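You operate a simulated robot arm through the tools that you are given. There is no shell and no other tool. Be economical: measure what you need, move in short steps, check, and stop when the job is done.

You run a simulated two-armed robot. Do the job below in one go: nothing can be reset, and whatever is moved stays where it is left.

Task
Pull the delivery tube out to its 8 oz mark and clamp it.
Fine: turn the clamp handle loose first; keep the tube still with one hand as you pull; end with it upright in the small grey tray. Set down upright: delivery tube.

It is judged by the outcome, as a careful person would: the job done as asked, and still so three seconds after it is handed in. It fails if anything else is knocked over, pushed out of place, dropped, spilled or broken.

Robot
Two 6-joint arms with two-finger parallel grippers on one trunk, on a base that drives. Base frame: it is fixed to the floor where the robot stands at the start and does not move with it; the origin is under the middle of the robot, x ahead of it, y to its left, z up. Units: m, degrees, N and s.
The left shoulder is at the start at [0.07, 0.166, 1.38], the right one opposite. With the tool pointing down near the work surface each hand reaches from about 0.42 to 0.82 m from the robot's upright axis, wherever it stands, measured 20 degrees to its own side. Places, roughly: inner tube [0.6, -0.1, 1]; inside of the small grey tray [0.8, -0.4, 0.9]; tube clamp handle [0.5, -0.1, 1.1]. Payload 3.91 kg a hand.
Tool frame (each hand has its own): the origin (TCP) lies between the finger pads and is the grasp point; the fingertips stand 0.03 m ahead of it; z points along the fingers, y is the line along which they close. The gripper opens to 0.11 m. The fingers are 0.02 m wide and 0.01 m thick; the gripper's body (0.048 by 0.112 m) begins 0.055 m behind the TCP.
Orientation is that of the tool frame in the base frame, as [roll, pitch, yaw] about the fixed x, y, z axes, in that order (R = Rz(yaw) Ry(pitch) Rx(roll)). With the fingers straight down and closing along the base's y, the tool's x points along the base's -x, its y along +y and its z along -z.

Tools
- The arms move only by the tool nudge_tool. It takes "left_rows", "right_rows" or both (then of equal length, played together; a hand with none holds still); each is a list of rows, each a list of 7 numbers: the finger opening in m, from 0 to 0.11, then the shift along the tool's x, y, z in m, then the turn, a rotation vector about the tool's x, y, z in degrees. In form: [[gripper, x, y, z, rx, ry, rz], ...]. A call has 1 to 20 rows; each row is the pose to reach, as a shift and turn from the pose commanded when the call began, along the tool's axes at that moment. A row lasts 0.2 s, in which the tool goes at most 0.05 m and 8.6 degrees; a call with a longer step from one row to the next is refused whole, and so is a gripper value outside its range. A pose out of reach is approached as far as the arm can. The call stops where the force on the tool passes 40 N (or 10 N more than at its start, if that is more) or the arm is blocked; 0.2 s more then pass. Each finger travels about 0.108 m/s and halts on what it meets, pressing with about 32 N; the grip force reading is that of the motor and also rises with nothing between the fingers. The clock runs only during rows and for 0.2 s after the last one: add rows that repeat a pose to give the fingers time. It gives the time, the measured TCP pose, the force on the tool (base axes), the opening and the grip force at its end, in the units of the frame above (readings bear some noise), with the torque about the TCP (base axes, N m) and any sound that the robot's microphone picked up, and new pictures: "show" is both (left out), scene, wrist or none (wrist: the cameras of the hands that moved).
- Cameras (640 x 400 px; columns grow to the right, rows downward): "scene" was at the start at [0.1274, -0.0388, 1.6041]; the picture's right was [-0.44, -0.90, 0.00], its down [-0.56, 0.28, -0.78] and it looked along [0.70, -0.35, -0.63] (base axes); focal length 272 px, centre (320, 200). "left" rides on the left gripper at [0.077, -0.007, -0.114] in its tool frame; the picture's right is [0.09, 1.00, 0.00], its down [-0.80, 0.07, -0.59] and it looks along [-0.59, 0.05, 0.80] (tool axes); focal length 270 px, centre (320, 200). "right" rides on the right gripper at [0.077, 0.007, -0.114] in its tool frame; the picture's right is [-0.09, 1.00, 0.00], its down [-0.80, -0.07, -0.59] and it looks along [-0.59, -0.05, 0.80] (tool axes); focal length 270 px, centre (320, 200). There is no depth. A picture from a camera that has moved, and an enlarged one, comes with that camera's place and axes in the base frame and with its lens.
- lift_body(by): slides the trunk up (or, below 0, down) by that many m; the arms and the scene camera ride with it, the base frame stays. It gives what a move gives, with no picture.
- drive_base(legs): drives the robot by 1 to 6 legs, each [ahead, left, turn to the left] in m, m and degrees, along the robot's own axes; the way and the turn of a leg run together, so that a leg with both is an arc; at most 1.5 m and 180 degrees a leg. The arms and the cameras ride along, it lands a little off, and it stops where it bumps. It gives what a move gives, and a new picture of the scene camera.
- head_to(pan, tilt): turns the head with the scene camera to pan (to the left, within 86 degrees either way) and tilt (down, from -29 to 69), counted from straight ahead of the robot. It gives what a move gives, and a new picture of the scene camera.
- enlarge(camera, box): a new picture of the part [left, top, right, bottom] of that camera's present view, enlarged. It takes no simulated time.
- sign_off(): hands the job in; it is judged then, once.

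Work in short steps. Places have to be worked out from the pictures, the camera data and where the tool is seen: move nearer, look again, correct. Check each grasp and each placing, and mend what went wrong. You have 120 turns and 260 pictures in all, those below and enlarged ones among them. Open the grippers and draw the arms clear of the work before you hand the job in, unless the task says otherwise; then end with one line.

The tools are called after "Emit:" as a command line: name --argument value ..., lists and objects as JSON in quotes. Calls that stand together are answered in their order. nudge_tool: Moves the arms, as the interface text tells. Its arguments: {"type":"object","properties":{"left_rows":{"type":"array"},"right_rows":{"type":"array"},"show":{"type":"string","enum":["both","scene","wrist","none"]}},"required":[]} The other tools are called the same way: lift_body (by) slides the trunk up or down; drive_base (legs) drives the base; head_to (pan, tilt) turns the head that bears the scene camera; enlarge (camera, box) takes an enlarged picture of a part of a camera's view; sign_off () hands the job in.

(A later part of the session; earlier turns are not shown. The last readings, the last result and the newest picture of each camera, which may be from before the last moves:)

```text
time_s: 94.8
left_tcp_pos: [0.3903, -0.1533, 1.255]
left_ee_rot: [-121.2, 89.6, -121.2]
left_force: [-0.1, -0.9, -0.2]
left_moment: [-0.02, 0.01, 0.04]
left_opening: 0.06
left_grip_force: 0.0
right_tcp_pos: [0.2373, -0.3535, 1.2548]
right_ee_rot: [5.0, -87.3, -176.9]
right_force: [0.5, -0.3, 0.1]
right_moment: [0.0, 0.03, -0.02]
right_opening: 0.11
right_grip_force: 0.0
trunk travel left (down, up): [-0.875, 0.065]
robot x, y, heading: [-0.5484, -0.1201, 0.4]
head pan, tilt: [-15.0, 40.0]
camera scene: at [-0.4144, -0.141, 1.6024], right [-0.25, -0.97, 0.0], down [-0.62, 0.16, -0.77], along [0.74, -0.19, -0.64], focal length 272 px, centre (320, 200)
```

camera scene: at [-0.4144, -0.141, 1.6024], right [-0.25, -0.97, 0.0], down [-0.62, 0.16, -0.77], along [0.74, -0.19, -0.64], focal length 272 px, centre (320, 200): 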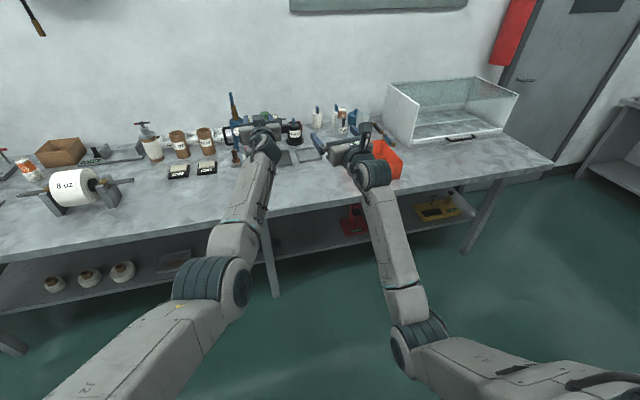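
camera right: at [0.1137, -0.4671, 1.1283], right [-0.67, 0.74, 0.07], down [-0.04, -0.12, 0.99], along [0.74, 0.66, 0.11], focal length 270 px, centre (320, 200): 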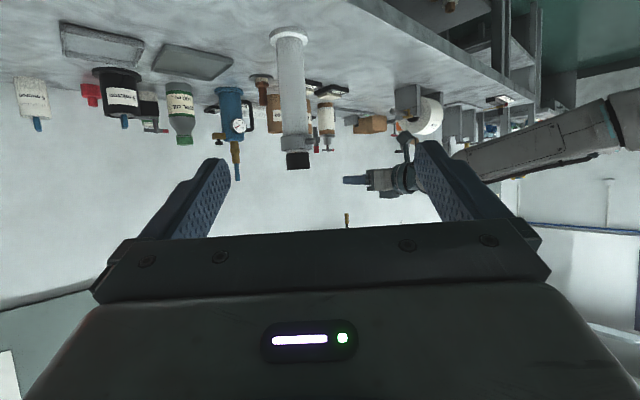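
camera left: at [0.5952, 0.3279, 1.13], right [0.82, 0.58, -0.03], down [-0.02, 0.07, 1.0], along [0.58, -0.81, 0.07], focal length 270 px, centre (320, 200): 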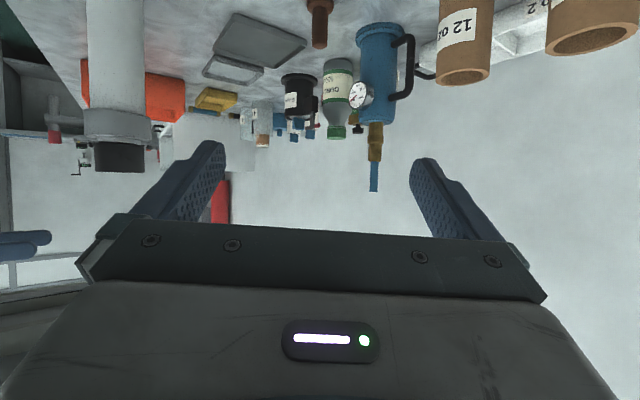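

Both arms now mirror each other in a usable posture. I'll retract the left hand a little and drive to where the left can reach the handle while pointing ahead.

Emit:
nudge_tool --left_rows '[[0.06, 0, 0.02, -0.04, 0, 0, 0], [0.06, 0, 0.04, -0.08, 0, 0, 0], [0.06, 0, 0.06, -0.11, 0, 0, 0], [0.06, 0, 0.06, -0.11, 0, 0, 0]]' --show "none"

Emit:
drive_base --legs '[[0.27, -0.07, 0]]'

```text
time_s: 96.0
left_tcp_pos: [0.3019, -0.0524, 1.2701]
left_ee_rot: [38.2, 87.7, 39.7]
left_force: [-0.3, 0.1, 0.7]
left_moment: [0.02, 0.01, 0.0]
left_opening: 0.0601
left_grip_force: 0.0
left hand out of reach, approached as far as the arm can: row 1, 2, 3, 4
right_tcp_pos: [0.2382, -0.3535, 1.2536]
right_ee_rot: [5.8, -87.3, -177.7]
right_force: [0.5, 1.1, 0.3]
right_moment: [-0.01, -0.02, -0.01]
right_opening: 0.1102
right_grip_force: 0.2
trunk travel left (down, up): [-0.875, 0.065]
robot x, y, heading: [-0.5464, -0.1175, 0.8]
head pan, tilt: [-15.0, 40.0]
stopped in row 4 (left hand): the arm was blocked; the commanded pose is now the measured one
```

```text
time_s: 98.0
left_tcp_pos: [0.5671, -0.12, 1.2703]
left_ee_rot: [39.7, 87.8, 40.7]
left_force: [0.2, -0.3, 0.2]
left_moment: [0.03, 0.04, 0.03]
left_opening: 0.0601
left_grip_force: 0.0
right_tcp_pos: [0.5025, -0.4221, 1.2566]
right_ee_rot: [5.9, -87.1, -178.0]
right_force: [-0.6, 0.5, 0.7]
right_moment: [-0.02, -0.01, -0.01]
right_opening: 0.1101
right_grip_force: 0.1
trunk travel left (down, up): [-0.875, 0.065]
robot x, y, heading: [-0.2774, -0.1873, 0.6]
head pan, tilt: [-15.0, 40.0]
camera scene: at [-0.149, -0.2074, 1.6027], right [-0.25, -0.97, 0.0], down [-0.62, 0.16, -0.77], along [0.74, -0.19, -0.64], focal length 272 px, centre (320, 200)
```

scene: 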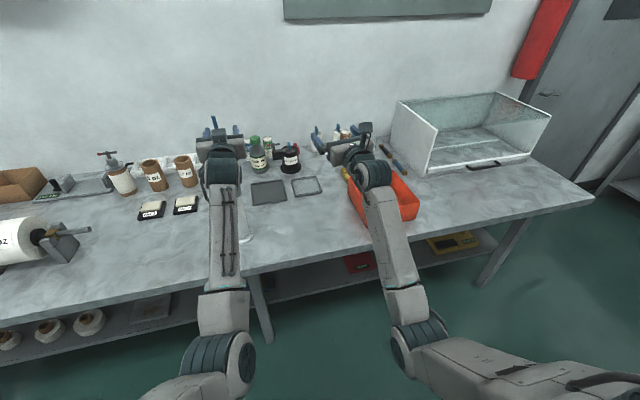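

The left hand is above the tube. I'll back off 0.1, then lower it to handle height in front of the handle.

Emit:
drive_base --legs '[[-0.11, 0, 0]]'

Emit:
nudge_tool --left_rows '[[0.06, 0.04, 0.0, 0, 0, 0, 0], [0.06, 0.08, 0.005, 0, 0, 0, 0], [0.06, 0.12, 0.01, 0, 0, 0, 0], [0.06, 0.16, 0.015, 0, 0, 0, 0], [0.06, 0.2, 0.02, 0, 0, 0, 0], [0.06, 0.2, 0.02, 0, 0, 0, 0]]'

```text
time_s: 99.2
left_tcp_pos: [0.4598, -0.1207, 1.2659]
left_ee_rot: [44.8, 87.8, 46.2]
left_force: [0.5, 0.1, -0.8]
left_moment: [-0.02, -0.01, 0.02]
left_opening: 0.06
left_grip_force: 0.1
right_tcp_pos: [0.3975, -0.4236, 1.2518]
right_ee_rot: [5.2, -87.4, -177.3]
right_force: [-0.1, 0.1, -0.3]
right_moment: [0.01, 0.01, 0.02]
right_opening: 0.11
right_grip_force: 0.1
trunk travel left (down, up): [-0.875, 0.065]
robot x, y, heading: [-0.3902, -0.19, 0.6]
head pan, tilt: [-15.0, 40.0]
camera scene: at [-0.2535, -0.2089, 1.602], right [-0.25, -0.97, 0.0], down [-0.62, 0.16, -0.76], along [0.74, -0.19, -0.64], focal length 272 px, centre (320, 200)
```

scene: 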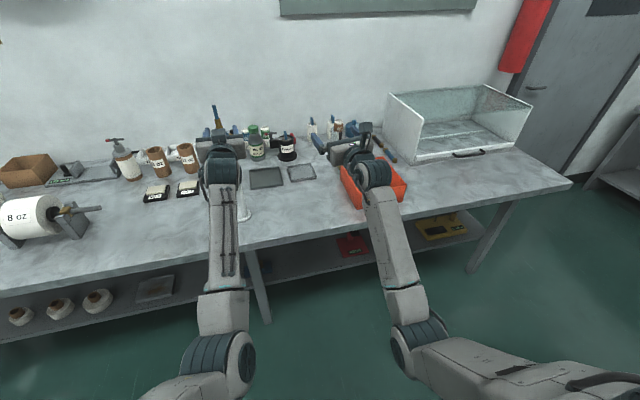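

```text
time_s: 100.6
left_tcp_pos: [0.4633, -0.096, 1.0673]
left_ee_rot: [42.9, 87.8, 44.0]
left_force: [0.1, 0.2, 0.6]
left_moment: [-0.02, 0.01, -0.01]
left_opening: 0.0602
left_grip_force: 0.1
right_tcp_pos: [0.3939, -0.4251, 1.2541]
right_ee_rot: [5.1, -87.3, -177.1]
right_force: [0.5, 0.7, -0.2]
right_moment: [0.05, 0.0, 0.0]
right_opening: 0.11
right_grip_force: 0.2
trunk travel left (down, up): [-0.875, 0.065]
robot x, y, heading: [-0.3875, -0.1913, 0.5]
head pan, tilt: [-15.0, 40.0]
camera scene: at [-0.2575, -0.2093, 1.6025], right [-0.25, -0.97, 0.0], down [-0.62, 0.16, -0.77], along [0.74, -0.19, -0.64], focal length 272 px, centre (320, 200)
camera left: at [0.3489, -0.1028, 0.9881], right [-0.02, 1.0, -0.06], down [-0.62, 0.04, 0.79], along [0.79, 0.05, 0.62], focal length 270 px, centre (320, 200)
```

scene: 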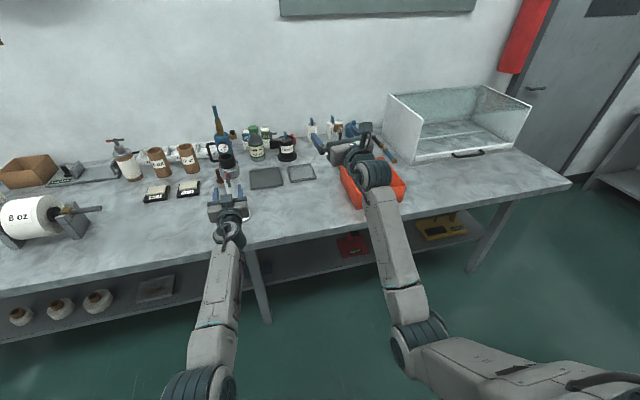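
left: 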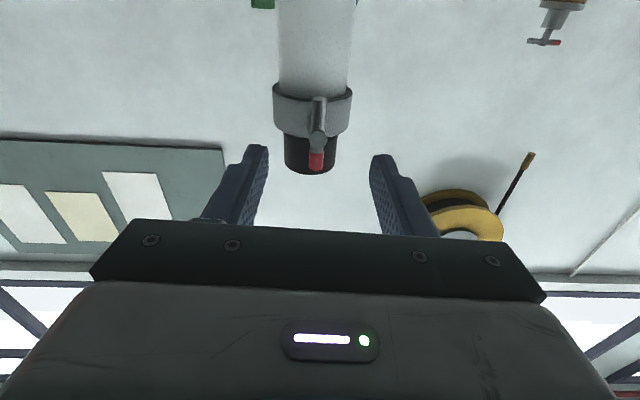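

The bar is centred on the hand (y≈-0.097, z≈1.067). I advance 0.053 m so the pads surround the bar without touching the collar, then close gently.

Emit:
nudge_tool --left_rows '[[0.05, 0, -0.001, 0.02, 0, 0, 0], [0.04, 0.001, -0.001, 0.04, 0, 0, 0], [0.04, 0.001, -0.001, 0.053, 0, 0, 0], [0.04, 0.001, -0.001, 0.053, 0, 0, 0]]'

```text
time_s: 101.6
left_tcp_pos: [0.5158, -0.0938, 1.0701]
left_ee_rot: [43.3, 87.8, 44.4]
left_force: [-0.5, -0.3, -0.3]
left_moment: [-0.03, 0.0, 0.0]
left_opening: 0.0402
left_grip_force: 0.1
right_tcp_pos: [0.3952, -0.4229, 1.253]
right_ee_rot: [5.4, -87.3, -177.4]
right_force: [0.4, -0.3, 0.8]
right_moment: [-0.04, 0.01, -0.01]
right_opening: 0.1101
right_grip_force: 0.0
trunk travel left (down, up): [-0.875, 0.065]
robot x, y, heading: [-0.3866, -0.1889, 0.5]
head pan, tilt: [-15.0, 40.0]
camera scene: at [-0.2564, -0.2088, 1.6024], right [-0.25, -0.97, 0.0], down [-0.62, 0.16, -0.77], along [0.74, -0.19, -0.64], focal length 272 px, centre (320, 200)
camera left: at [0.4022, -0.1008, 0.9896], right [-0.02, 1.0, -0.06], down [-0.62, 0.04, 0.79], along [0.79, 0.05, 0.62], focal length 270 px, centre (320, 200)
```

scene: 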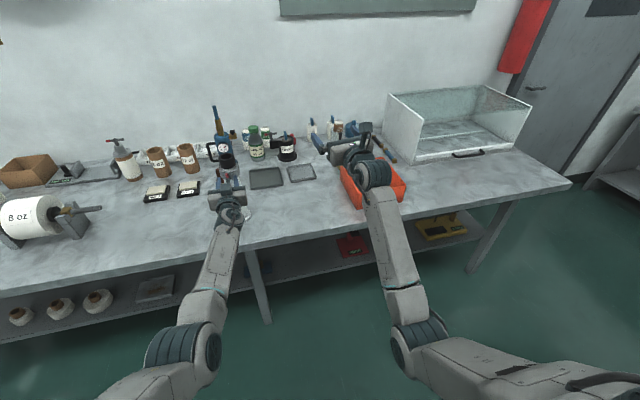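
left: 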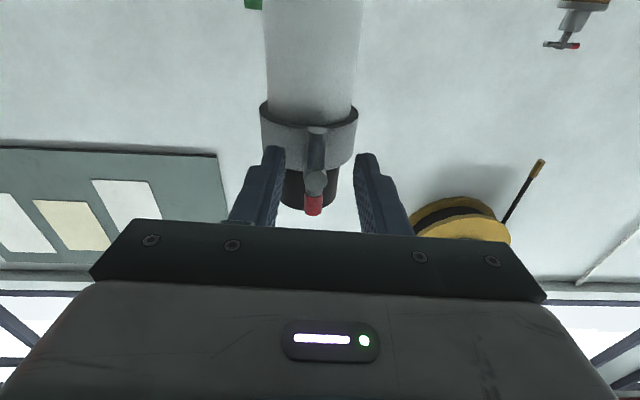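

Alignment is within a few mm. I'll correct by -3 mm in y and -2 mm in z, and close on the bar.

Emit:
nudge_tool --left_rows '[[0.04, 0.002, -0.003, 0, 0, 0, 0], [0.02, 0.002, -0.003, 0, 0, 0, 0], [0.0, 0.002, -0.003, 0, 0, 0, 0], [0.0, 0.002, -0.003, 0, 0, 0, 0], [0.0, 0.002, -0.003, 0, 0, 0, 0]]'

```text
time_s: 102.8
left_tcp_pos: [0.5168, -0.0972, 1.0691]
left_ee_rot: [43.2, 87.8, 44.4]
left_force: [-0.3, -1.1, 0.5]
left_moment: [0.0, 0.22, -0.01]
left_opening: 0.0124
left_grip_force: 31.8
right_tcp_pos: [0.3945, -0.4244, 1.2552]
right_ee_rot: [5.0, -87.3, -177.1]
right_force: [0.5, 0.0, -0.3]
right_moment: [0.01, -0.03, -0.01]
right_opening: 0.11
right_grip_force: 0.0
trunk travel left (down, up): [-0.875, 0.065]
robot x, y, heading: [-0.3864, -0.1873, 0.6]
head pan, tilt: [-15.0, 40.0]
camera scene: at [-0.2564, -0.2092, 1.6024], right [-0.25, -0.97, 0.0], down [-0.62, 0.16, -0.77], along [0.74, -0.19, -0.64], focal length 272 px, centre (320, 200)
camera left: at [0.4023, -0.1046, 0.988], right [-0.02, 1.0, -0.06], down [-0.62, 0.04, 0.79], along [0.79, 0.05, 0.62], focal length 270 px, centre (320, 200)
```

scene: 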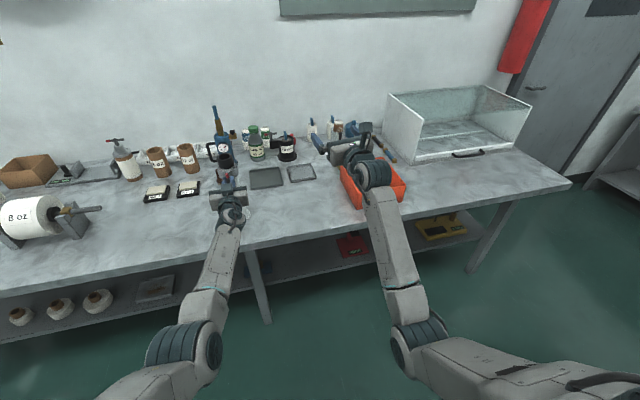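
left: 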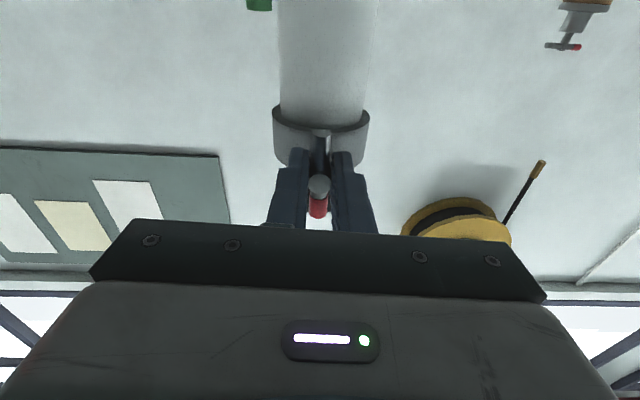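

The bar is gripped (12 mm). I turn it counter-clockwise (negative about tool z) by 16° first and check the torque and the tube.

Emit:
nudge_tool --left_rows '[[0.0, 0, 0, 0, 0, 0, -4], [0.0, 0, 0, 0, 0, 0, -8], [0.0, 0, 0, 0, 0, 0, -12], [0.0, 0, 0, 0, 0, 0, -16]]' --show "wrist"

```text
time_s: 103.8
left_tcp_pos: [0.5177, -0.0982, 1.0689]
left_ee_rot: [-83.6, 75.3, -82.5]
left_force: [-2.8, -0.7, -0.1]
left_moment: [0.01, 0.74, 0.01]
left_opening: 0.0122
left_grip_force: 31.7
right_tcp_pos: [0.395, -0.4232, 1.2549]
right_ee_rot: [5.2, -87.2, -177.1]
right_force: [0.1, 0.4, 0.6]
right_moment: [0.0, 0.0, 0.0]
right_opening: 0.1101
right_grip_force: 0.1
trunk travel left (down, up): [-0.875, 0.065]
robot x, y, heading: [-0.3878, -0.1875, 0.5]
head pan, tilt: [-15.0, 40.0]
camera left: at [0.404, -0.1256, 0.9925], right [-0.01, 0.94, -0.34], down [-0.62, 0.26, 0.74], along [0.78, 0.22, 0.58], focal length 270 px, centre (320, 200)
```

left: 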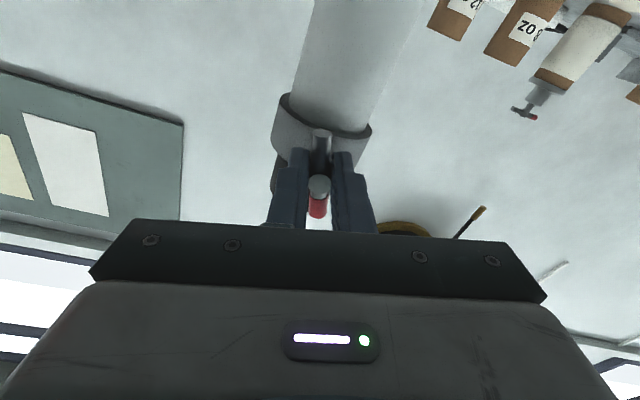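

It turns with almost no torque about its axis, and the tube stays put. I continue to about 90° in total.

Emit:
nudge_tool --left_rows '[[0.0, 0, 0, 0, 0, 0, -7], [0.0, 0, 0, 0, 0, 0, -14], [0.0, 0, 0, 0, 0, 0, -21], [0.0, 0, 0, 0, 0, 0, -28], [0.0, 0, 0, 0, 0, 0, -35], [0.0, 0, 0, 0, 0, 0, -42], [0.0, 0, 0, 0, 0, 0, -49], [0.0, 0, 0, 0, 0, 0, -56], [0.0, 0, 0, 0, 0, 0, -63], [0.0, 0, 0, 0, 0, 0, -70], [0.0, 0, 0, 0, 0, 0, -74]]'

```text
time_s: 106.2
left_tcp_pos: [0.4981, -0.0927, 1.0843]
left_ee_rot: [-88.9, 1.4, -88.8]
left_force: [-0.2, 0.2, -6.6]
left_moment: [0.0, 0.49, 0.0]
left_opening: 0.0123
left_grip_force: 32.1
left hand out of reach, approached as far as the arm can: row 7, 8, 9, 10, 11
right_tcp_pos: [0.3966, -0.4244, 1.254]
right_ee_rot: [5.6, -87.4, -177.5]
right_force: [-0.1, -0.6, 0.4]
right_moment: [-0.01, -0.05, -0.02]
right_opening: 0.1099
right_grip_force: 0.1
trunk travel left (down, up): [-0.875, 0.065]
robot x, y, heading: [-0.3869, -0.1899, 0.4]
head pan, tilt: [-15.0, 40.0]
camera scene: at [-0.2547, -0.2087, 1.6022], right [-0.25, -0.97, 0.0], down [-0.62, 0.16, -0.77], along [0.74, -0.19, -0.64], focal length 272 px, centre (320, 200)
camera left: at [0.3844, -0.1719, 1.0886], right [0.02, -0.06, -1.0], down [-0.61, 0.79, -0.06], along [0.79, 0.61, -0.02], focal length 270 px, centre (320, 200)
```

scene: 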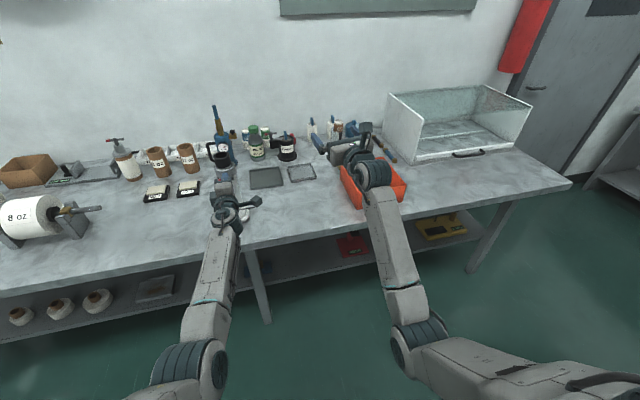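
left: 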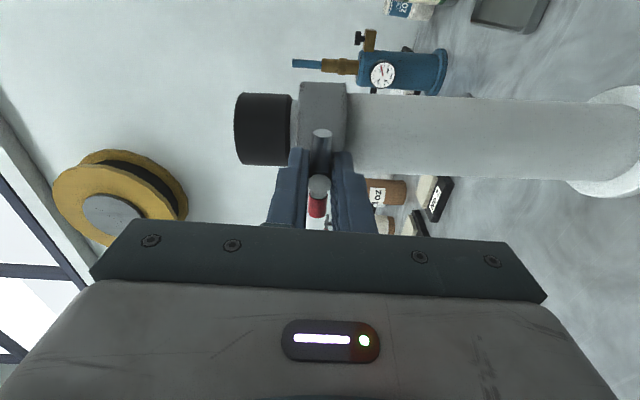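

The handle has turned 90°, but the hand drifted up 15 mm and back 20 mm at the end, and a -6.6 N load suggests the tube is partly lifted. I'll check the base.

Emit:
enlarge --camera "left" --box '[220, 60, 640, 240]'

Emit:
enlarge --camera "scene" --box '[180, 110, 300, 240]'

```text
1.52 times, centred on (430, 150) of left
camera zoom: at [0.3844, -0.1719, 1.0886], right [0.02, -0.06, -1.0], down [-0.61, 0.79, -0.06], along [0.79, 0.61, -0.02], focal length 412 px, centre (152, 276)
```

zoom: 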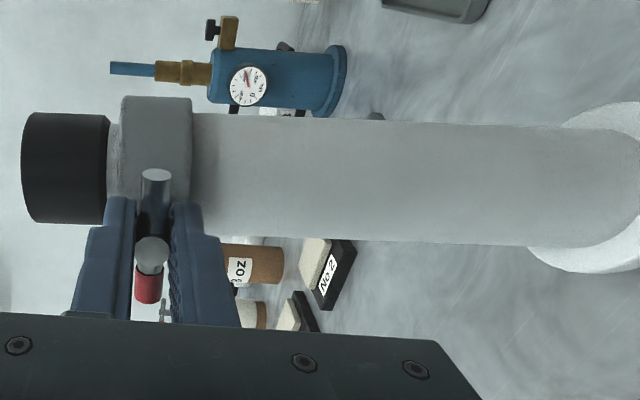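

```text
3.08 times, centred on (240, 175) of scene
camera zoom: at [-0.2547, -0.2087, 1.6022], right [-0.25, -0.97, 0.0], down [-0.62, 0.16, -0.77], along [0.74, -0.19, -0.64], focal length 838 px, centre (566, 277)
```

zoom: 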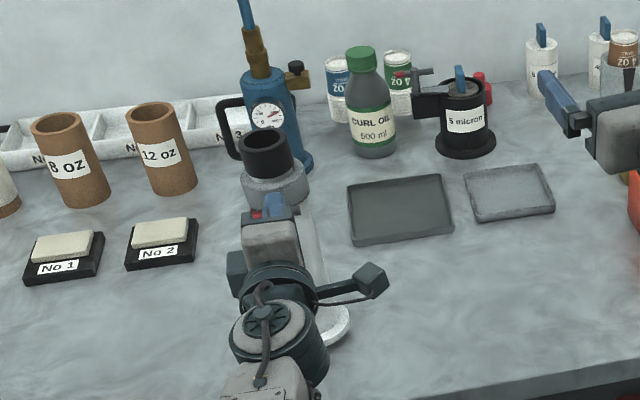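

The bar hasn't slipped in the pads, so the tube was raised with it. I'll lower the trunk slowly to set it back on the table.

Emit:
lift_body --by -0.01

```text
time_s: 106.8
left_tcp_pos: [0.499, -0.093, 1.0747]
left_ee_rot: [-89.0, 1.4, -88.7]
left_force: [-0.2, 1.4, -6.7]
left_moment: [0.0, 0.51, -0.01]
left_opening: 0.0124
left_grip_force: 31.8
right_tcp_pos: [0.3959, -0.4247, 1.2436]
right_ee_rot: [5.5, -87.3, -177.4]
right_force: [0.6, -0.7, -0.2]
right_moment: [0.0, -0.05, 0.02]
right_opening: 0.1099
right_grip_force: 0.1
trunk travel left (down, up): [-0.865, 0.075]
robot x, y, heading: [-0.3888, -0.1862, 0.7]
head pan, tilt: [-15.0, 40.0]
```

Still the full weight (about 0.67 kg). I lower it in finer steps until the load comes off.

Emit:
lift_body --by -0.004

Emit:
lift_body --by -0.002

```text
time_s: 107.3
left_tcp_pos: [0.4992, -0.0926, 1.0705]
left_ee_rot: [-88.9, 1.5, -88.8]
left_force: [-0.1, 0.5, -6.9]
left_moment: [-0.04, 0.45, 0.01]
left_opening: 0.0126
left_grip_force: 31.9
right_tcp_pos: [0.3959, -0.4238, 1.2394]
right_ee_rot: [5.3, -87.4, -177.3]
right_force: [0.7, 0.3, -0.5]
right_moment: [-0.05, 0.01, -0.03]
right_opening: 0.1099
right_grip_force: 0.1
trunk travel left (down, up): [-0.861, 0.079]
robot x, y, heading: [-0.3907, -0.1871, 0.6]
head pan, tilt: [-15.0, 40.0]
```

```text
time_s: 107.8
left_tcp_pos: [0.499, -0.0938, 1.069]
left_ee_rot: [-88.8, 1.6, -88.8]
left_force: [-0.5, -0.2, -6.6]
left_moment: [0.0, 0.41, -0.01]
left_opening: 0.012
left_grip_force: 32.2
right_tcp_pos: [0.3947, -0.4227, 1.2387]
right_ee_rot: [5.2, -87.4, -177.3]
right_force: [-0.2, 0.4, 0.9]
right_moment: [0.02, -0.03, 0.01]
right_opening: 0.11
right_grip_force: 0.1
trunk travel left (down, up): [-0.859, 0.081]
robot x, y, heading: [-0.3875, -0.1898, 0.7]
head pan, tilt: [-15.0, 40.0]
```

Emit:
lift_body --by -0.002

Emit:
lift_body --by -0.002

Emit:
lift_body --by -0.002

```text
time_s: 108.3
left_tcp_pos: [0.4993, -0.0932, 1.07]
left_ee_rot: [-88.7, 1.7, -88.8]
left_force: [0.2, 0.5, -0.8]
left_moment: [0.04, 0.34, 0.01]
left_opening: 0.0123
left_grip_force: 32.1
right_tcp_pos: [0.3949, -0.4227, 1.2363]
right_ee_rot: [5.2, -87.3, -177.2]
right_force: [-0.5, 0.0, 0.3]
right_moment: [0.04, -0.04, 0.02]
right_opening: 0.11
right_grip_force: 0.1
trunk travel left (down, up): [-0.857, 0.083]
robot x, y, heading: [-0.3876, -0.1873, 0.7]
head pan, tilt: [-15.0, 40.0]
```

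```text
time_s: 108.8
left_tcp_pos: [0.4968, -0.0941, 1.069]
left_ee_rot: [-88.6, 1.6, -88.9]
left_force: [-0.7, 0.1, 5.3]
left_moment: [0.0, 0.11, -0.01]
left_opening: 0.0123
left_grip_force: 31.5
right_tcp_pos: [0.3938, -0.4238, 1.2344]
right_ee_rot: [5.0, -87.3, -177.1]
right_force: [0.2, 0.3, -0.7]
right_moment: [0.01, 0.02, 0.01]
right_opening: 0.1098
right_grip_force: 0.2
trunk travel left (down, up): [-0.855, 0.085]
robot x, y, heading: [-0.3877, -0.1867, 0.8]
head pan, tilt: [-15.0, 40.0]
```

```text
time_s: 109.4
left_tcp_pos: [0.4964, -0.0946, 1.0698]
left_ee_rot: [-88.6, 1.7, -88.8]
left_force: [-1.4, -0.8, 13.8]
left_moment: [0.05, -0.14, -0.02]
left_opening: 0.0124
left_grip_force: 31.9
right_tcp_pos: [0.3923, -0.4245, 1.2346]
right_ee_rot: [4.9, -87.2, -176.9]
right_force: [-0.2, 0.4, -0.4]
right_moment: [0.01, -0.02, 0.01]
right_opening: 0.1102
right_grip_force: 0.1
trunk travel left (down, up): [-0.853, 0.087]
robot x, y, heading: [-0.388, -0.1906, 0.5]
head pan, tilt: [-15.0, 40.0]
```

The tube is on the table now. I relieve 2 mm, then open the fingers.

Emit:
lift_body --by 0.003

Emit:
nudge_tool --left_rows '[[0.02, 0, 0, 0, 0, 0, 0], [0.04, 0, 0, 0, 0, 0, 0], [0.05, 0, 0, 0, 0, 0, 0]]'

```text
time_s: 109.9
left_tcp_pos: [0.4972, -0.093, 1.0698]
left_ee_rot: [-88.8, 1.7, -88.8]
left_force: [-0.1, -0.8, 9.1]
left_moment: [0.04, -0.18, -0.02]
left_opening: 0.0121
left_grip_force: 32.1
right_tcp_pos: [0.3931, -0.424, 1.2373]
right_ee_rot: [5.0, -87.2, -177.1]
right_force: [0.3, -0.9, 0.5]
right_moment: [0.01, 0.02, 0.0]
right_opening: 0.11
right_grip_force: 0.1
trunk travel left (down, up): [-0.856, 0.084]
robot x, y, heading: [-0.3888, -0.1842, 0.5]
head pan, tilt: [-15.0, 40.0]
```

```text
time_s: 110.7
left_tcp_pos: [0.4979, -0.0931, 1.0661]
left_ee_rot: [-88.8, 1.6, -88.8]
left_force: [-0.2, 0.0, -0.2]
left_moment: [-0.03, 0.02, 0.01]
left_opening: 0.05
left_grip_force: 0.1
right_tcp_pos: [0.3946, -0.424, 1.2361]
right_ee_rot: [5.3, -87.3, -177.4]
right_force: [-0.2, 0.2, -0.3]
right_moment: [0.0, 0.01, 0.01]
right_opening: 0.11
right_grip_force: 0.1
trunk travel left (down, up): [-0.856, 0.084]
robot x, y, heading: [-0.3879, -0.1857, 0.6]
head pan, tilt: [-15.0, 40.0]
camera scene: at [-0.2563, -0.209, 1.5833], right [-0.25, -0.97, 0.0], down [-0.62, 0.16, -0.77], along [0.74, -0.19, -0.64], focal length 272 px, centre (320, 200)
camera left: at [0.3833, -0.1721, 1.0701], right [0.02, -0.06, -1.0], down [-0.61, 0.79, -0.06], along [0.79, 0.61, -0.02], focal length 270 px, centre (320, 200)
```

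scene: 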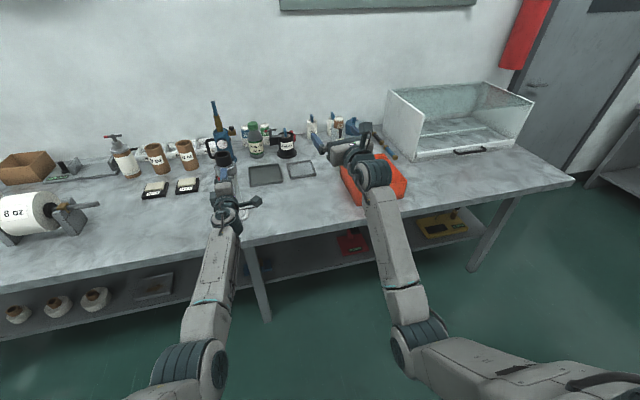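
left: 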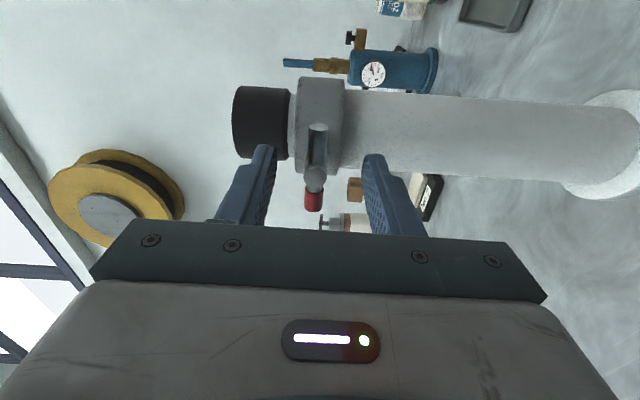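

The bar now lies horizontal and the tube stands free at x≈0.57. I retract the left hand and roll it back level.

Emit:
nudge_tool --left_rows '[[0.06, 0, 0, -0.03, 0, 0, 0], [0.07, 0, 0, -0.06, 0, 0, 0], [0.08, 0, 0, -0.075, 0, 0, 0], [0.09, 0, 0, -0.075, 0, 0, 8], [0.1, 0, 0, -0.075, 0, 0, 16], [0.1, 0, 0, -0.075, 0, 0, 24], [0.1, 0, 0, -0.075, 0, 0, 32], [0.1, 0, 0, -0.075, 0, 0, 40], [0.1, 0, 0, -0.075, 0, 0, 48], [0.1, 0, 0, -0.075, 0, 0, 56], [0.1, 0, 0, -0.075, 0, 0, 64], [0.1, 0, 0, -0.075, 0, 0, 72], [0.1, 0, 0, -0.075, 0, 0, 80], [0.1, 0, 0, -0.075, 0, 0, 88], [0.1, 0, 0, -0.075, 0, 0, 89]]'

```text
time_s: 113.9
left_tcp_pos: [0.4264, -0.0844, 1.0709]
left_ee_rot: [39.0, 87.5, 40.6]
left_force: [-0.6, -0.3, -0.1]
left_moment: [0.0, 0.02, -0.02]
left_opening: 0.0999
left_grip_force: 0.0
right_tcp_pos: [0.3952, -0.4223, 1.2359]
right_ee_rot: [5.3, -87.3, -177.4]
right_force: [0.2, 0.2, 0.5]
right_moment: [0.0, 0.03, -0.02]
right_opening: 0.11
right_grip_force: 0.1
trunk travel left (down, up): [-0.856, 0.084]
robot x, y, heading: [-0.3933, -0.1849, 0.7]
head pan, tilt: [-15.0, 40.0]
camera scene: at [-0.2564, -0.209, 1.5834], right [-0.25, -0.97, 0.0], down [-0.62, 0.16, -0.77], along [0.74, -0.19, -0.64], focal length 272 px, centre (320, 200)
camera left: at [0.3136, -0.0918, 0.9913], right [-0.02, 1.0, -0.06], down [-0.62, 0.03, 0.78], along [0.78, 0.06, 0.62], focal length 270 px, centre (320, 200)
```

scene: 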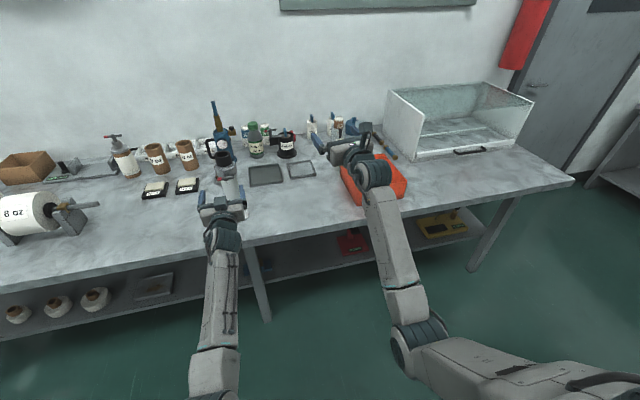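
left: 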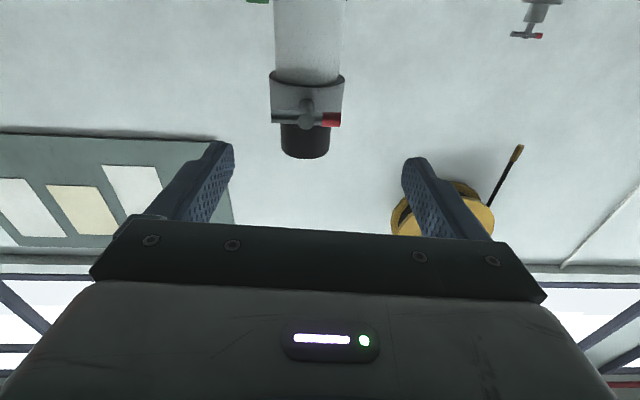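

I lower the left to z≈1.0 with a slight inward yaw for holding the tube, and bring the right hand closer with an opposite yaw. Then I'll move forward a bit.

Emit:
nudge_tool --left_rows '[[0.1, 0.015, 0.01, -0.01, 5, 0, 0], [0.1, 0.03, 0.02, -0.02, 10, 0, 0], [0.1, 0.045, 0.03, -0.03, 15, 0, 0], [0.1, 0.06, 0.04, -0.037, 20, 0, 0], [0.1, 0.07, 0.046, -0.037, 25, 0, 0], [0.1, 0.07, 0.046, -0.037, 25, 0, 0]]' --right_rows '[[0.1, -0.006, -0.034, 0, 5, 0, 0], [0.1, -0.012, -0.068, 0, 10, 0, 0], [0.1, -0.018, -0.1, 0, 15, 0, 0], [0.1, -0.024, -0.136, 0, 20, 0, 0], [0.1, -0.03, -0.17, 0, 25, 0, 0], [0.1, -0.03, -0.17, 0, 25, 0, 0]]' --show "none"

Emit:
drive_base --legs '[[0.065, 0, 0]]'

```text
time_s: 115.3
left_tcp_pos: [0.3858, -0.0493, 0.9957]
left_ee_rot: [52.1, 88.6, 28.1]
left_force: [1.0, -0.8, -0.2]
left_moment: [0.0, 0.02, 0.04]
left_opening: 0.0999
left_grip_force: 0.1
right_tcp_pos: [0.3736, -0.2539, 1.2057]
right_ee_rot: [29.4, -87.3, -176.4]
right_force: [-0.2, 0.0, -0.1]
right_moment: [-0.02, -0.01, 0.02]
right_opening: 0.0998
right_grip_force: 0.0
trunk travel left (down, up): [-0.856, 0.084]
robot x, y, heading: [-0.3865, -0.1886, 0.7]
head pan, tilt: [-15.0, 40.0]
```

```text
time_s: 116.3
left_tcp_pos: [0.4471, -0.047, 0.9983]
left_ee_rot: [45.2, 88.5, 21.2]
left_force: [-0.1, -0.3, 1.4]
left_moment: [0.03, 0.0, 0.02]
left_opening: 0.0999
left_grip_force: 0.1
right_tcp_pos: [0.4356, -0.2517, 1.2093]
right_ee_rot: [30.7, -87.1, -177.7]
right_force: [-0.6, 0.5, -0.5]
right_moment: [-0.01, 0.0, -0.02]
right_opening: 0.1
right_grip_force: 0.1
trunk travel left (down, up): [-0.856, 0.084]
robot x, y, heading: [-0.3248, -0.1876, 0.5]
head pan, tilt: [-15.0, 40.0]
camera scene: at [-0.1977, -0.2079, 1.5841], right [-0.25, -0.97, 0.0], down [-0.62, 0.16, -0.77], along [0.74, -0.19, -0.64], focal length 272 px, centre (320, 200)
```

scene: 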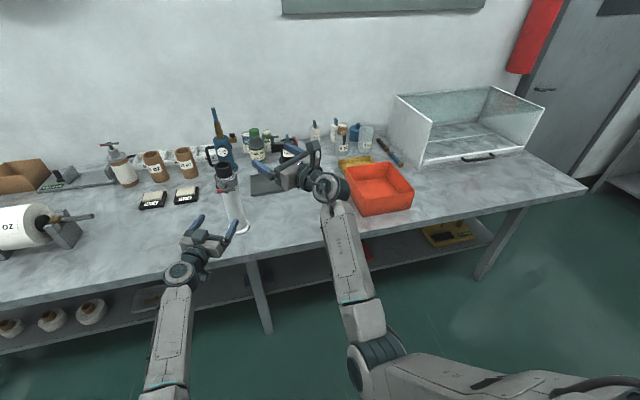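

Both hands are well placed. I check both wrist views to locate the tube precisely.

Emit:
enlarge --camera "left" --box '[120, 0, 560, 275]'

Emit:
enlarge --camera "right" --box '[0, 0, 640, 400]'

```text
1.45 times, centred on (340, 138) of left
camera zoom: at [0.3404, -0.0061, 0.9199], right [0.4, 0.91, -0.07], down [-0.54, 0.3, 0.79], along [0.74, -0.28, 0.61], focal length 393 px, centre (291, 291)
```

zoom: 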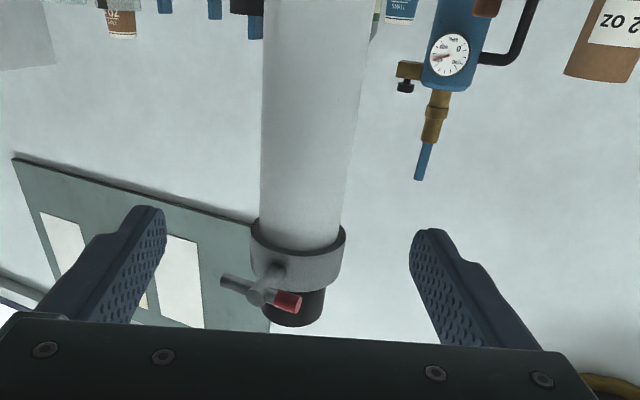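

```text
1.00 times, centred on (320, 200) of right
camera zoom: at [0.3393, -0.3203, 1.28], right [0.55, -0.84, -0.06], down [-0.49, -0.26, -0.83], along [0.68, 0.48, -0.56], focal length 270 px, centre (320, 200)
```

zoom: 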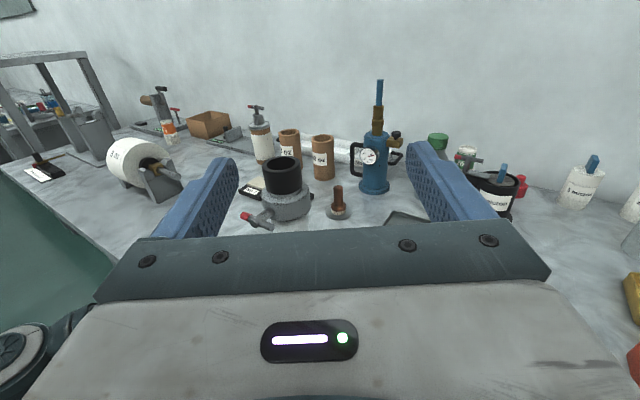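

The tube axis is at about (0.575, -0.093). I advance the left hand around the outer tube and close on it at z≈1.0.

Emit:
nudge_tool --left_rows '[[0.1, 0, 0.01, 0.02, 0, 0, 0], [0.1, 0, 0.01, 0.055, 0, 0, 0], [0.1, 0, 0.01, 0.09, 0, 0, 0], [0.1, 0, 0.01, 0.12, 0, 0, 0], [0.1, 0, 0.01, 0.134, 0, 0, 0], [0.1, 0, 0.01, 0.134, 0, 0, 0]]'

```text
time_s: 117.7
left_tcp_pos: [0.5781, -0.091, 0.9999]
left_ee_rot: [50.4, 88.7, 26.5]
left_force: [-0.1, 0.8, 0.0]
left_moment: [0.0, -0.01, 0.01]
left_opening: 0.1001
left_grip_force: 0.0
right_tcp_pos: [0.4393, -0.251, 1.2045]
right_ee_rot: [30.5, -87.3, -177.5]
right_force: [-0.5, 0.2, 0.5]
right_moment: [0.02, -0.01, -0.01]
right_opening: 0.1
right_grip_force: 0.1
trunk travel left (down, up): [-0.856, 0.084]
robot x, y, heading: [-0.3262, -0.1874, 0.8]
head pan, tilt: [-15.0, 40.0]
camera scene: at [-0.1905, -0.2079, 1.5833], right [-0.25, -0.97, 0.0], down [-0.62, 0.16, -0.77], along [0.74, -0.19, -0.64], focal length 272 px, centre (320, 200)
camera left: at [0.4704, -0.0499, 0.9205], right [0.4, 0.91, -0.07], down [-0.53, 0.3, 0.79], along [0.74, -0.28, 0.6], focal length 270 px, centre (320, 200)
```

scene: 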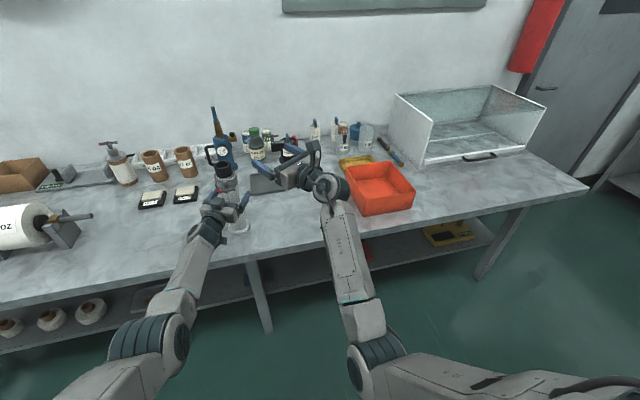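
left: 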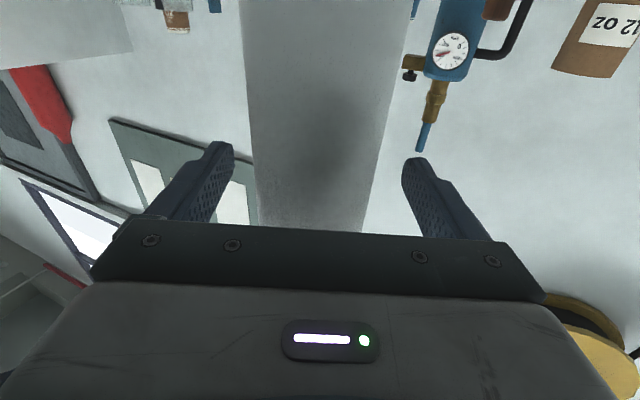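

The tube is centred between the pads. I close the left hand on it.

Emit:
nudge_tool --left_rows '[[0.07, 0, -0.002, 0, 0, 0, 0], [0.05, 0, -0.002, 0, 0, 0, 0], [0.03, 0, -0.002, 0, 0, 0, 0], [0.03, 0, -0.002, 0, 0, 0, 0]]' --show "none"

Emit:
enlarge --camera "right" --box '[160, 100, 440, 275]'

```text
time_s: 118.7
left_tcp_pos: [0.5762, -0.0933, 0.9998]
left_ee_rot: [48.1, 88.7, 24.1]
left_force: [-1.5, -3.4, 1.5]
left_moment: [-0.36, -0.02, -0.03]
left_opening: 0.0557
left_grip_force: 32.4
right_tcp_pos: [0.4391, -0.2545, 1.2049]
right_ee_rot: [29.7, -87.4, -176.7]
right_force: [-0.2, -0.7, 0.0]
right_moment: [0.01, -0.02, -0.01]
right_opening: 0.0999
right_grip_force: 0.2
trunk travel left (down, up): [-0.856, 0.084]
robot x, y, heading: [-0.3247, -0.1845, 0.5]
head pan, tilt: [-15.0, 40.0]
```

```text
2.29 times, centred on (300, 188) of right
camera zoom: at [0.3442, -0.3212, 1.2769], right [0.55, -0.84, -0.06], down [-0.5, -0.26, -0.83], along [0.67, 0.48, -0.56], focal length 618 px, centre (366, 229)
```

zoom: 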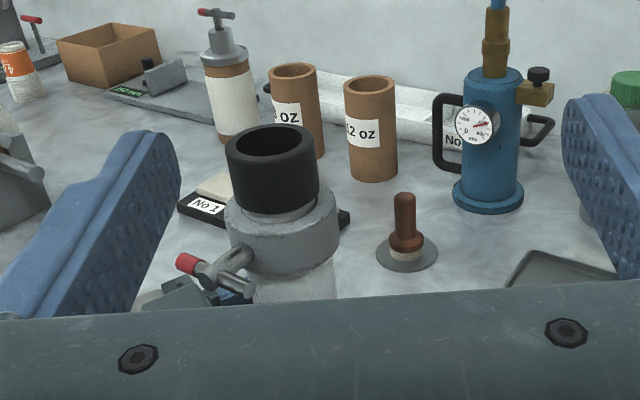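

The left holds the tube (55.7 mm, 32 N). The black inner-tube rim spans z≈1.093-1.123. I bring the right hand level with it, then advance around it.

Emit:
nudge_tool --right_rows '[[0.1, -0.035, -0.02, 0, 0, 0, 0], [0.1, -0.07, -0.04, 0, 0, 0, 0], [0.1, -0.0995, -0.063, 0, 0, 0, 0], [0.1, -0.0995, -0.063, 0.04, 0, 0, 0], [0.1, -0.0995, -0.063, 0.08, 0, 0, 0], [0.1, -0.0995, -0.063, 0.12, 0, 0, 0], [0.1, -0.0995, -0.063, 0.12, 0, 0, 0]]'

```text
time_s: 120.3
left_tcp_pos: [0.5766, -0.0928, 1.0002]
left_ee_rot: [49.6, 88.6, 25.9]
left_force: [1.2, 0.1, 2.0]
left_moment: [-0.29, -0.1, 0.13]
left_opening: 0.0555
left_grip_force: 31.4
right_tcp_pos: [0.5123, -0.1345, 1.1087]
right_ee_rot: [29.4, -87.3, -176.5]
right_force: [-0.3, -0.2, 0.2]
right_moment: [0.01, 0.0, 0.01]
right_opening: 0.0998
right_grip_force: 0.2
trunk travel left (down, up): [-0.856, 0.084]
robot x, y, heading: [-0.3234, -0.1895, 0.5]
head pan, tilt: [-15.0, 40.0]
camera scene: at [-0.1913, -0.2081, 1.5834], right [-0.25, -0.97, 0.0], down [-0.62, 0.16, -0.77], along [0.74, -0.19, -0.64], focal length 272 px, centre (320, 200)
camera right: at [0.4168, -0.2033, 1.1804], right [0.55, -0.83, -0.06], down [-0.5, -0.26, -0.83], along [0.67, 0.48, -0.56], focal length 270 px, centre (320, 200)
```

scene: 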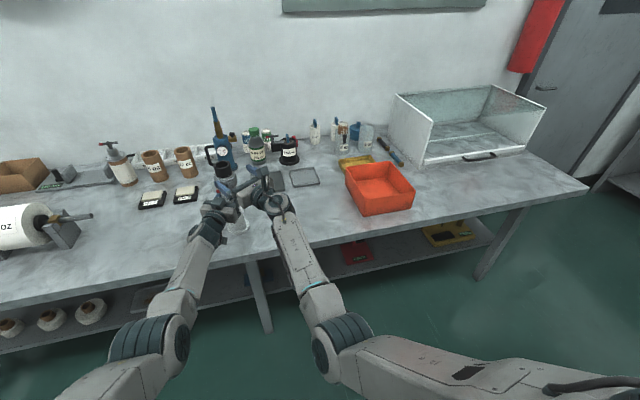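
right: 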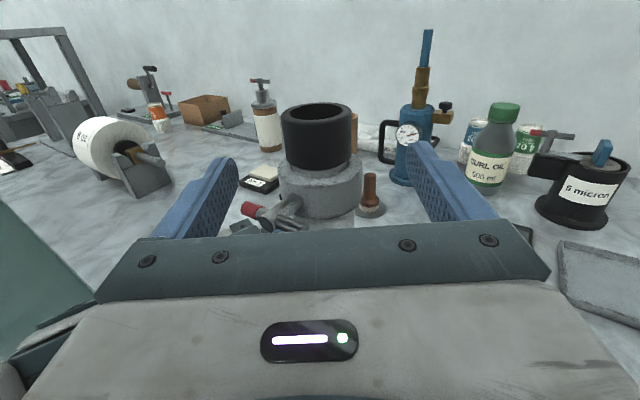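

Well centred. I advance the last 76 mm, raised 4 mm, still open, then close on the black rim.

Emit:
nudge_tool --right_rows '[[0.09, 0.004, 0, 0.03, 0, 0, 0], [0.09, 0.004, 0, 0.055, 0, 0, 0], [0.09, 0.004, 0, 0.074, 0, 0, 0], [0.07, 0.004, 0, 0.074, 0, 0, 0], [0.05, 0.004, 0, 0.074, 0, 0, 0], [0.03, 0.004, 0, 0.074, 0, 0, 0], [0.03, 0.004, 0, 0.074, 0, 0, 0]]'

```text
time_s: 121.9
left_tcp_pos: [0.5775, -0.0907, 1.0001]
left_ee_rot: [47.5, 88.6, 23.8]
left_force: [19.9, 19.8, 4.1]
left_moment: [-0.87, 0.5, -0.58]
left_opening: 0.0558
left_grip_force: 31.8
right_tcp_pos: [0.5722, -0.0947, 1.1138]
right_ee_rot: [31.8, -87.4, -178.9]
right_force: [-19.9, -17.1, -0.3]
right_moment: [-0.72, 1.24, 0.64]
right_opening: 0.0502
right_grip_force: 31.9
trunk travel left (down, up): [-0.856, 0.084]
robot x, y, heading: [-0.3252, -0.1864, 0.6]
head pan, tilt: [-15.0, 40.0]
camera scene: at [-0.191, -0.2074, 1.5834], right [-0.25, -0.97, 0.0], down [-0.62, 0.16, -0.77], along [0.74, -0.19, -0.64], focal length 272 px, centre (320, 200)
camera right: at [0.4772, -0.163, 1.1855], right [0.55, -0.84, -0.06], down [-0.5, -0.26, -0.82], along [0.67, 0.48, -0.56], focal length 270 px, centre (320, 200)
```

scene: 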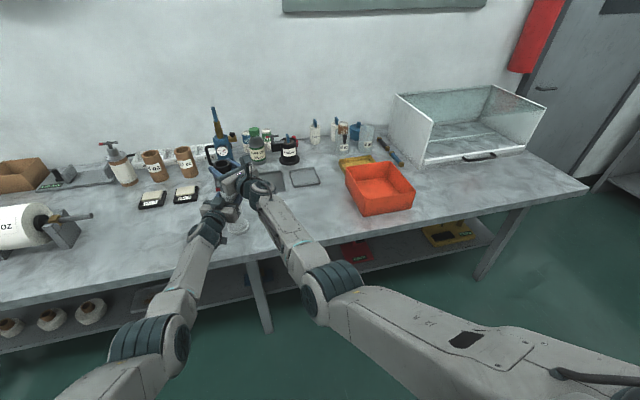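
right: 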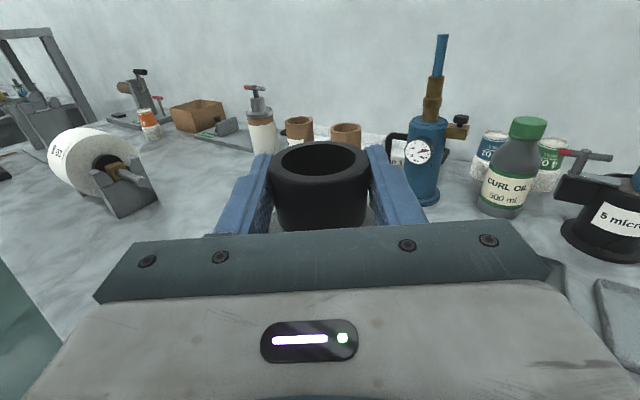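

The inner tube is gripped (50 mm). There's a 26 N sideways preload, so I ease the right back 3 mm, then pull straight up 12 mm and look for marks.

Emit:
nudge_tool --right_rows '[[0.03, 0, 0, -0.003, 0, 0, 0], [0.03, 0, 0, -0.003, 0, 0, 0], [0.03, 0.006, 0, -0.003, 0, 0, 0], [0.03, 0.012, 0, -0.003, 0, 0, 0], [0.03, 0.012, 0, -0.003, 0, 0, 0]]'

```text
time_s: 123.1
left_tcp_pos: [0.576, -0.0947, 0.9998]
left_ee_rot: [48.1, 88.7, 24.1]
left_force: [-7.2, 0.3, 9.4]
left_moment: [-0.54, -0.21, -0.1]
left_opening: 0.0562
left_grip_force: 32.4
right_tcp_pos: [0.5689, -0.0964, 1.1284]
right_ee_rot: [28.9, -87.3, -175.8]
right_force: [5.9, -1.5, -2.9]
right_moment: [0.52, -0.26, 0.1]
right_opening: 0.0498
right_grip_force: 32.0
trunk travel left (down, up): [-0.856, 0.084]
robot x, y, heading: [-0.3195, -0.1853, 0.7]
head pan, tilt: [-15.0, 40.0]
camera scene: at [-0.1913, -0.2084, 1.5834], right [-0.25, -0.97, 0.0], down [-0.62, 0.16, -0.77], along [0.74, -0.19, -0.64], focal length 272 px, centre (320, 200)
camera right: at [0.4735, -0.1646, 1.1994], right [0.55, -0.83, -0.06], down [-0.5, -0.26, -0.83], along [0.67, 0.48, -0.56], focal length 270 px, centre (320, 200)
```

scene: 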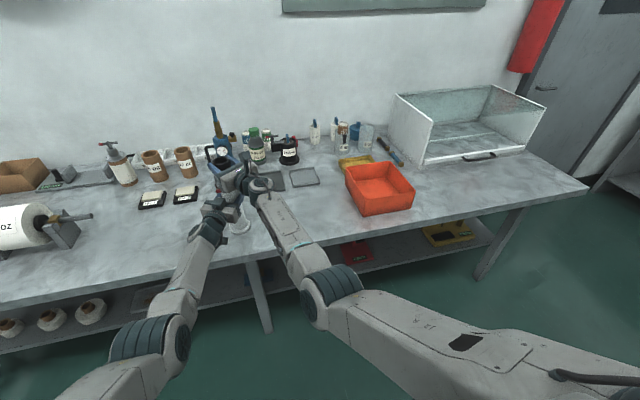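
right: 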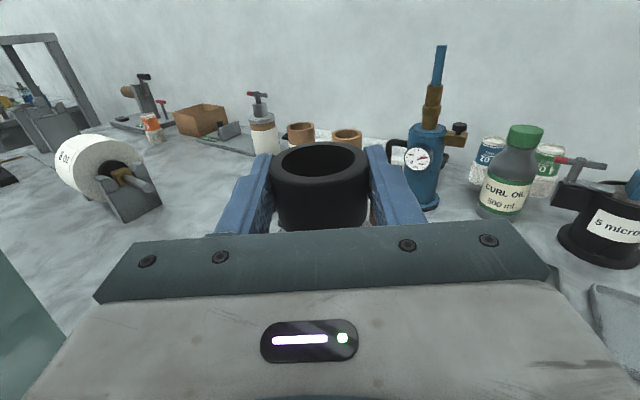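

It slides easily (2.9 N). I'll look closely at the exposed inner tube for marks.

Emit:
enlarge --camera "scene" --box '[195, 135, 275, 240]'

Emit:
enlarge --camera "left" --box '[160, 0, 480, 240]'

```text
3.81 times, centred on (235, 188) of scene
camera zoom: at [-0.1913, -0.2084, 1.5834], right [-0.25, -0.97, 0.0], down [-0.62, 0.16, -0.77], along [0.74, -0.19, -0.64], focal length 1038 px, centre (644, 248)
```

zoom: 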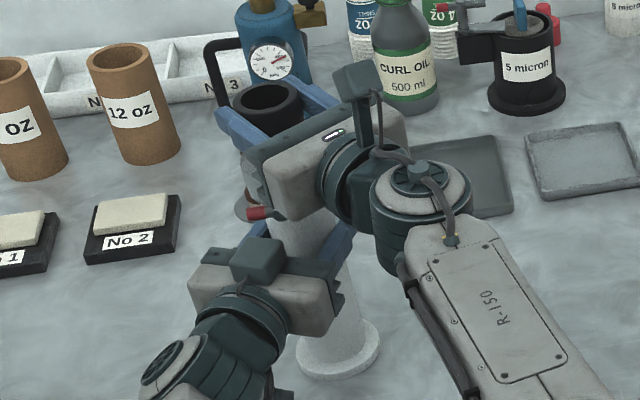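

```text
1.67 times, centred on (320, 120) of left
camera zoom: at [0.4688, -0.0531, 0.9208], right [0.41, 0.91, -0.07], down [-0.53, 0.3, 0.79], along [0.74, -0.28, 0.61], focal length 450 px, centre (320, 333)
```

zoom: 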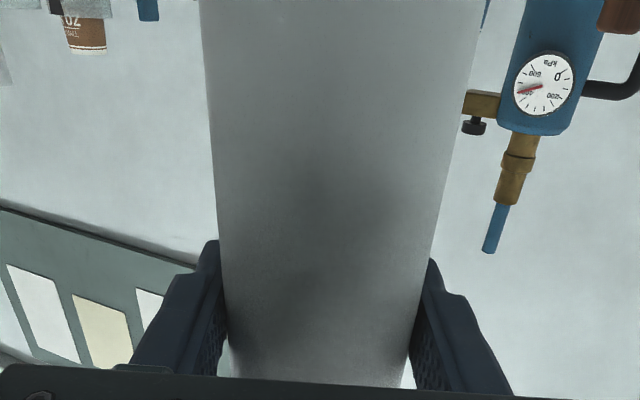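

The right hand hides the exposed part. I pull another 30 mm and look again.

Emit:
nudge_tool --right_rows '[[0.03, 0.01, 0, 0, 0, 0, 0], [0.03, 0.02, 0, 0, 0, 0, 0], [0.03, 0.03, 0, 0, 0, 0, 0], [0.03, 0.03, 0, 0, 0, 0, 0]]' --show "wrist"

Emit:
enlarge --camera "scene" --box '[195, 125, 275, 215]'

```text
time_s: 124.1
left_tcp_pos: [0.5761, -0.0936, 0.9992]
left_ee_rot: [50.1, 88.7, 26.1]
left_force: [-3.3, -7.8, 7.0]
left_moment: [-0.16, 0.11, -0.04]
left_opening: 0.0559
left_grip_force: 31.9
right_tcp_pos: [0.5675, -0.095, 1.1576]
right_ee_rot: [28.3, -87.3, -175.2]
right_force: [1.9, 4.5, -1.9]
right_moment: [0.95, -0.1, 0.17]
right_opening: 0.0497
right_grip_force: 32.2
trunk travel left (down, up): [-0.856, 0.084]
robot x, y, heading: [-0.3246, -0.1895, 0.4]
head pan, tilt: [-15.0, 40.0]
camera right: at [0.4731, -0.1644, 1.2293], right [0.55, -0.83, -0.07], down [-0.5, -0.26, -0.83], along [0.67, 0.48, -0.56], focal length 270 px, centre (320, 200)
```

right: 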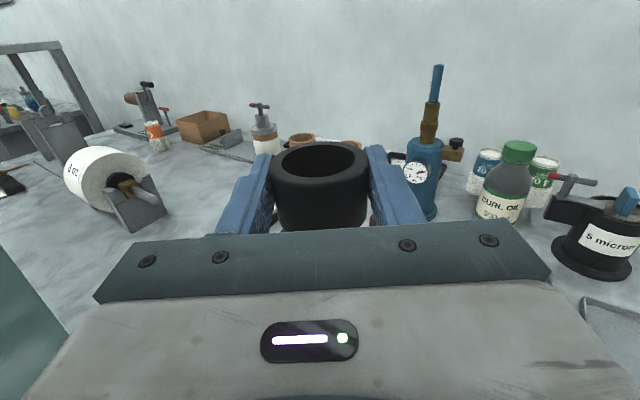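

```text
4.44 times, centred on (235, 170) of scene
camera zoom: at [-0.1906, -0.2084, 1.5833], right [-0.25, -0.97, 0.0], down [-0.62, 0.16, -0.77], along [0.74, -0.19, -0.64], focal length 1211 px, centre (698, 333)
```

zoom: 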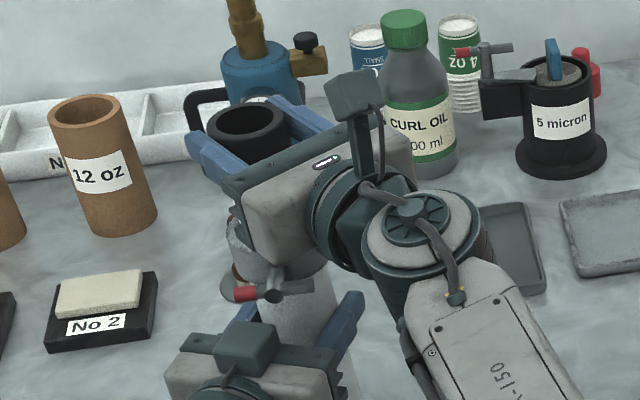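

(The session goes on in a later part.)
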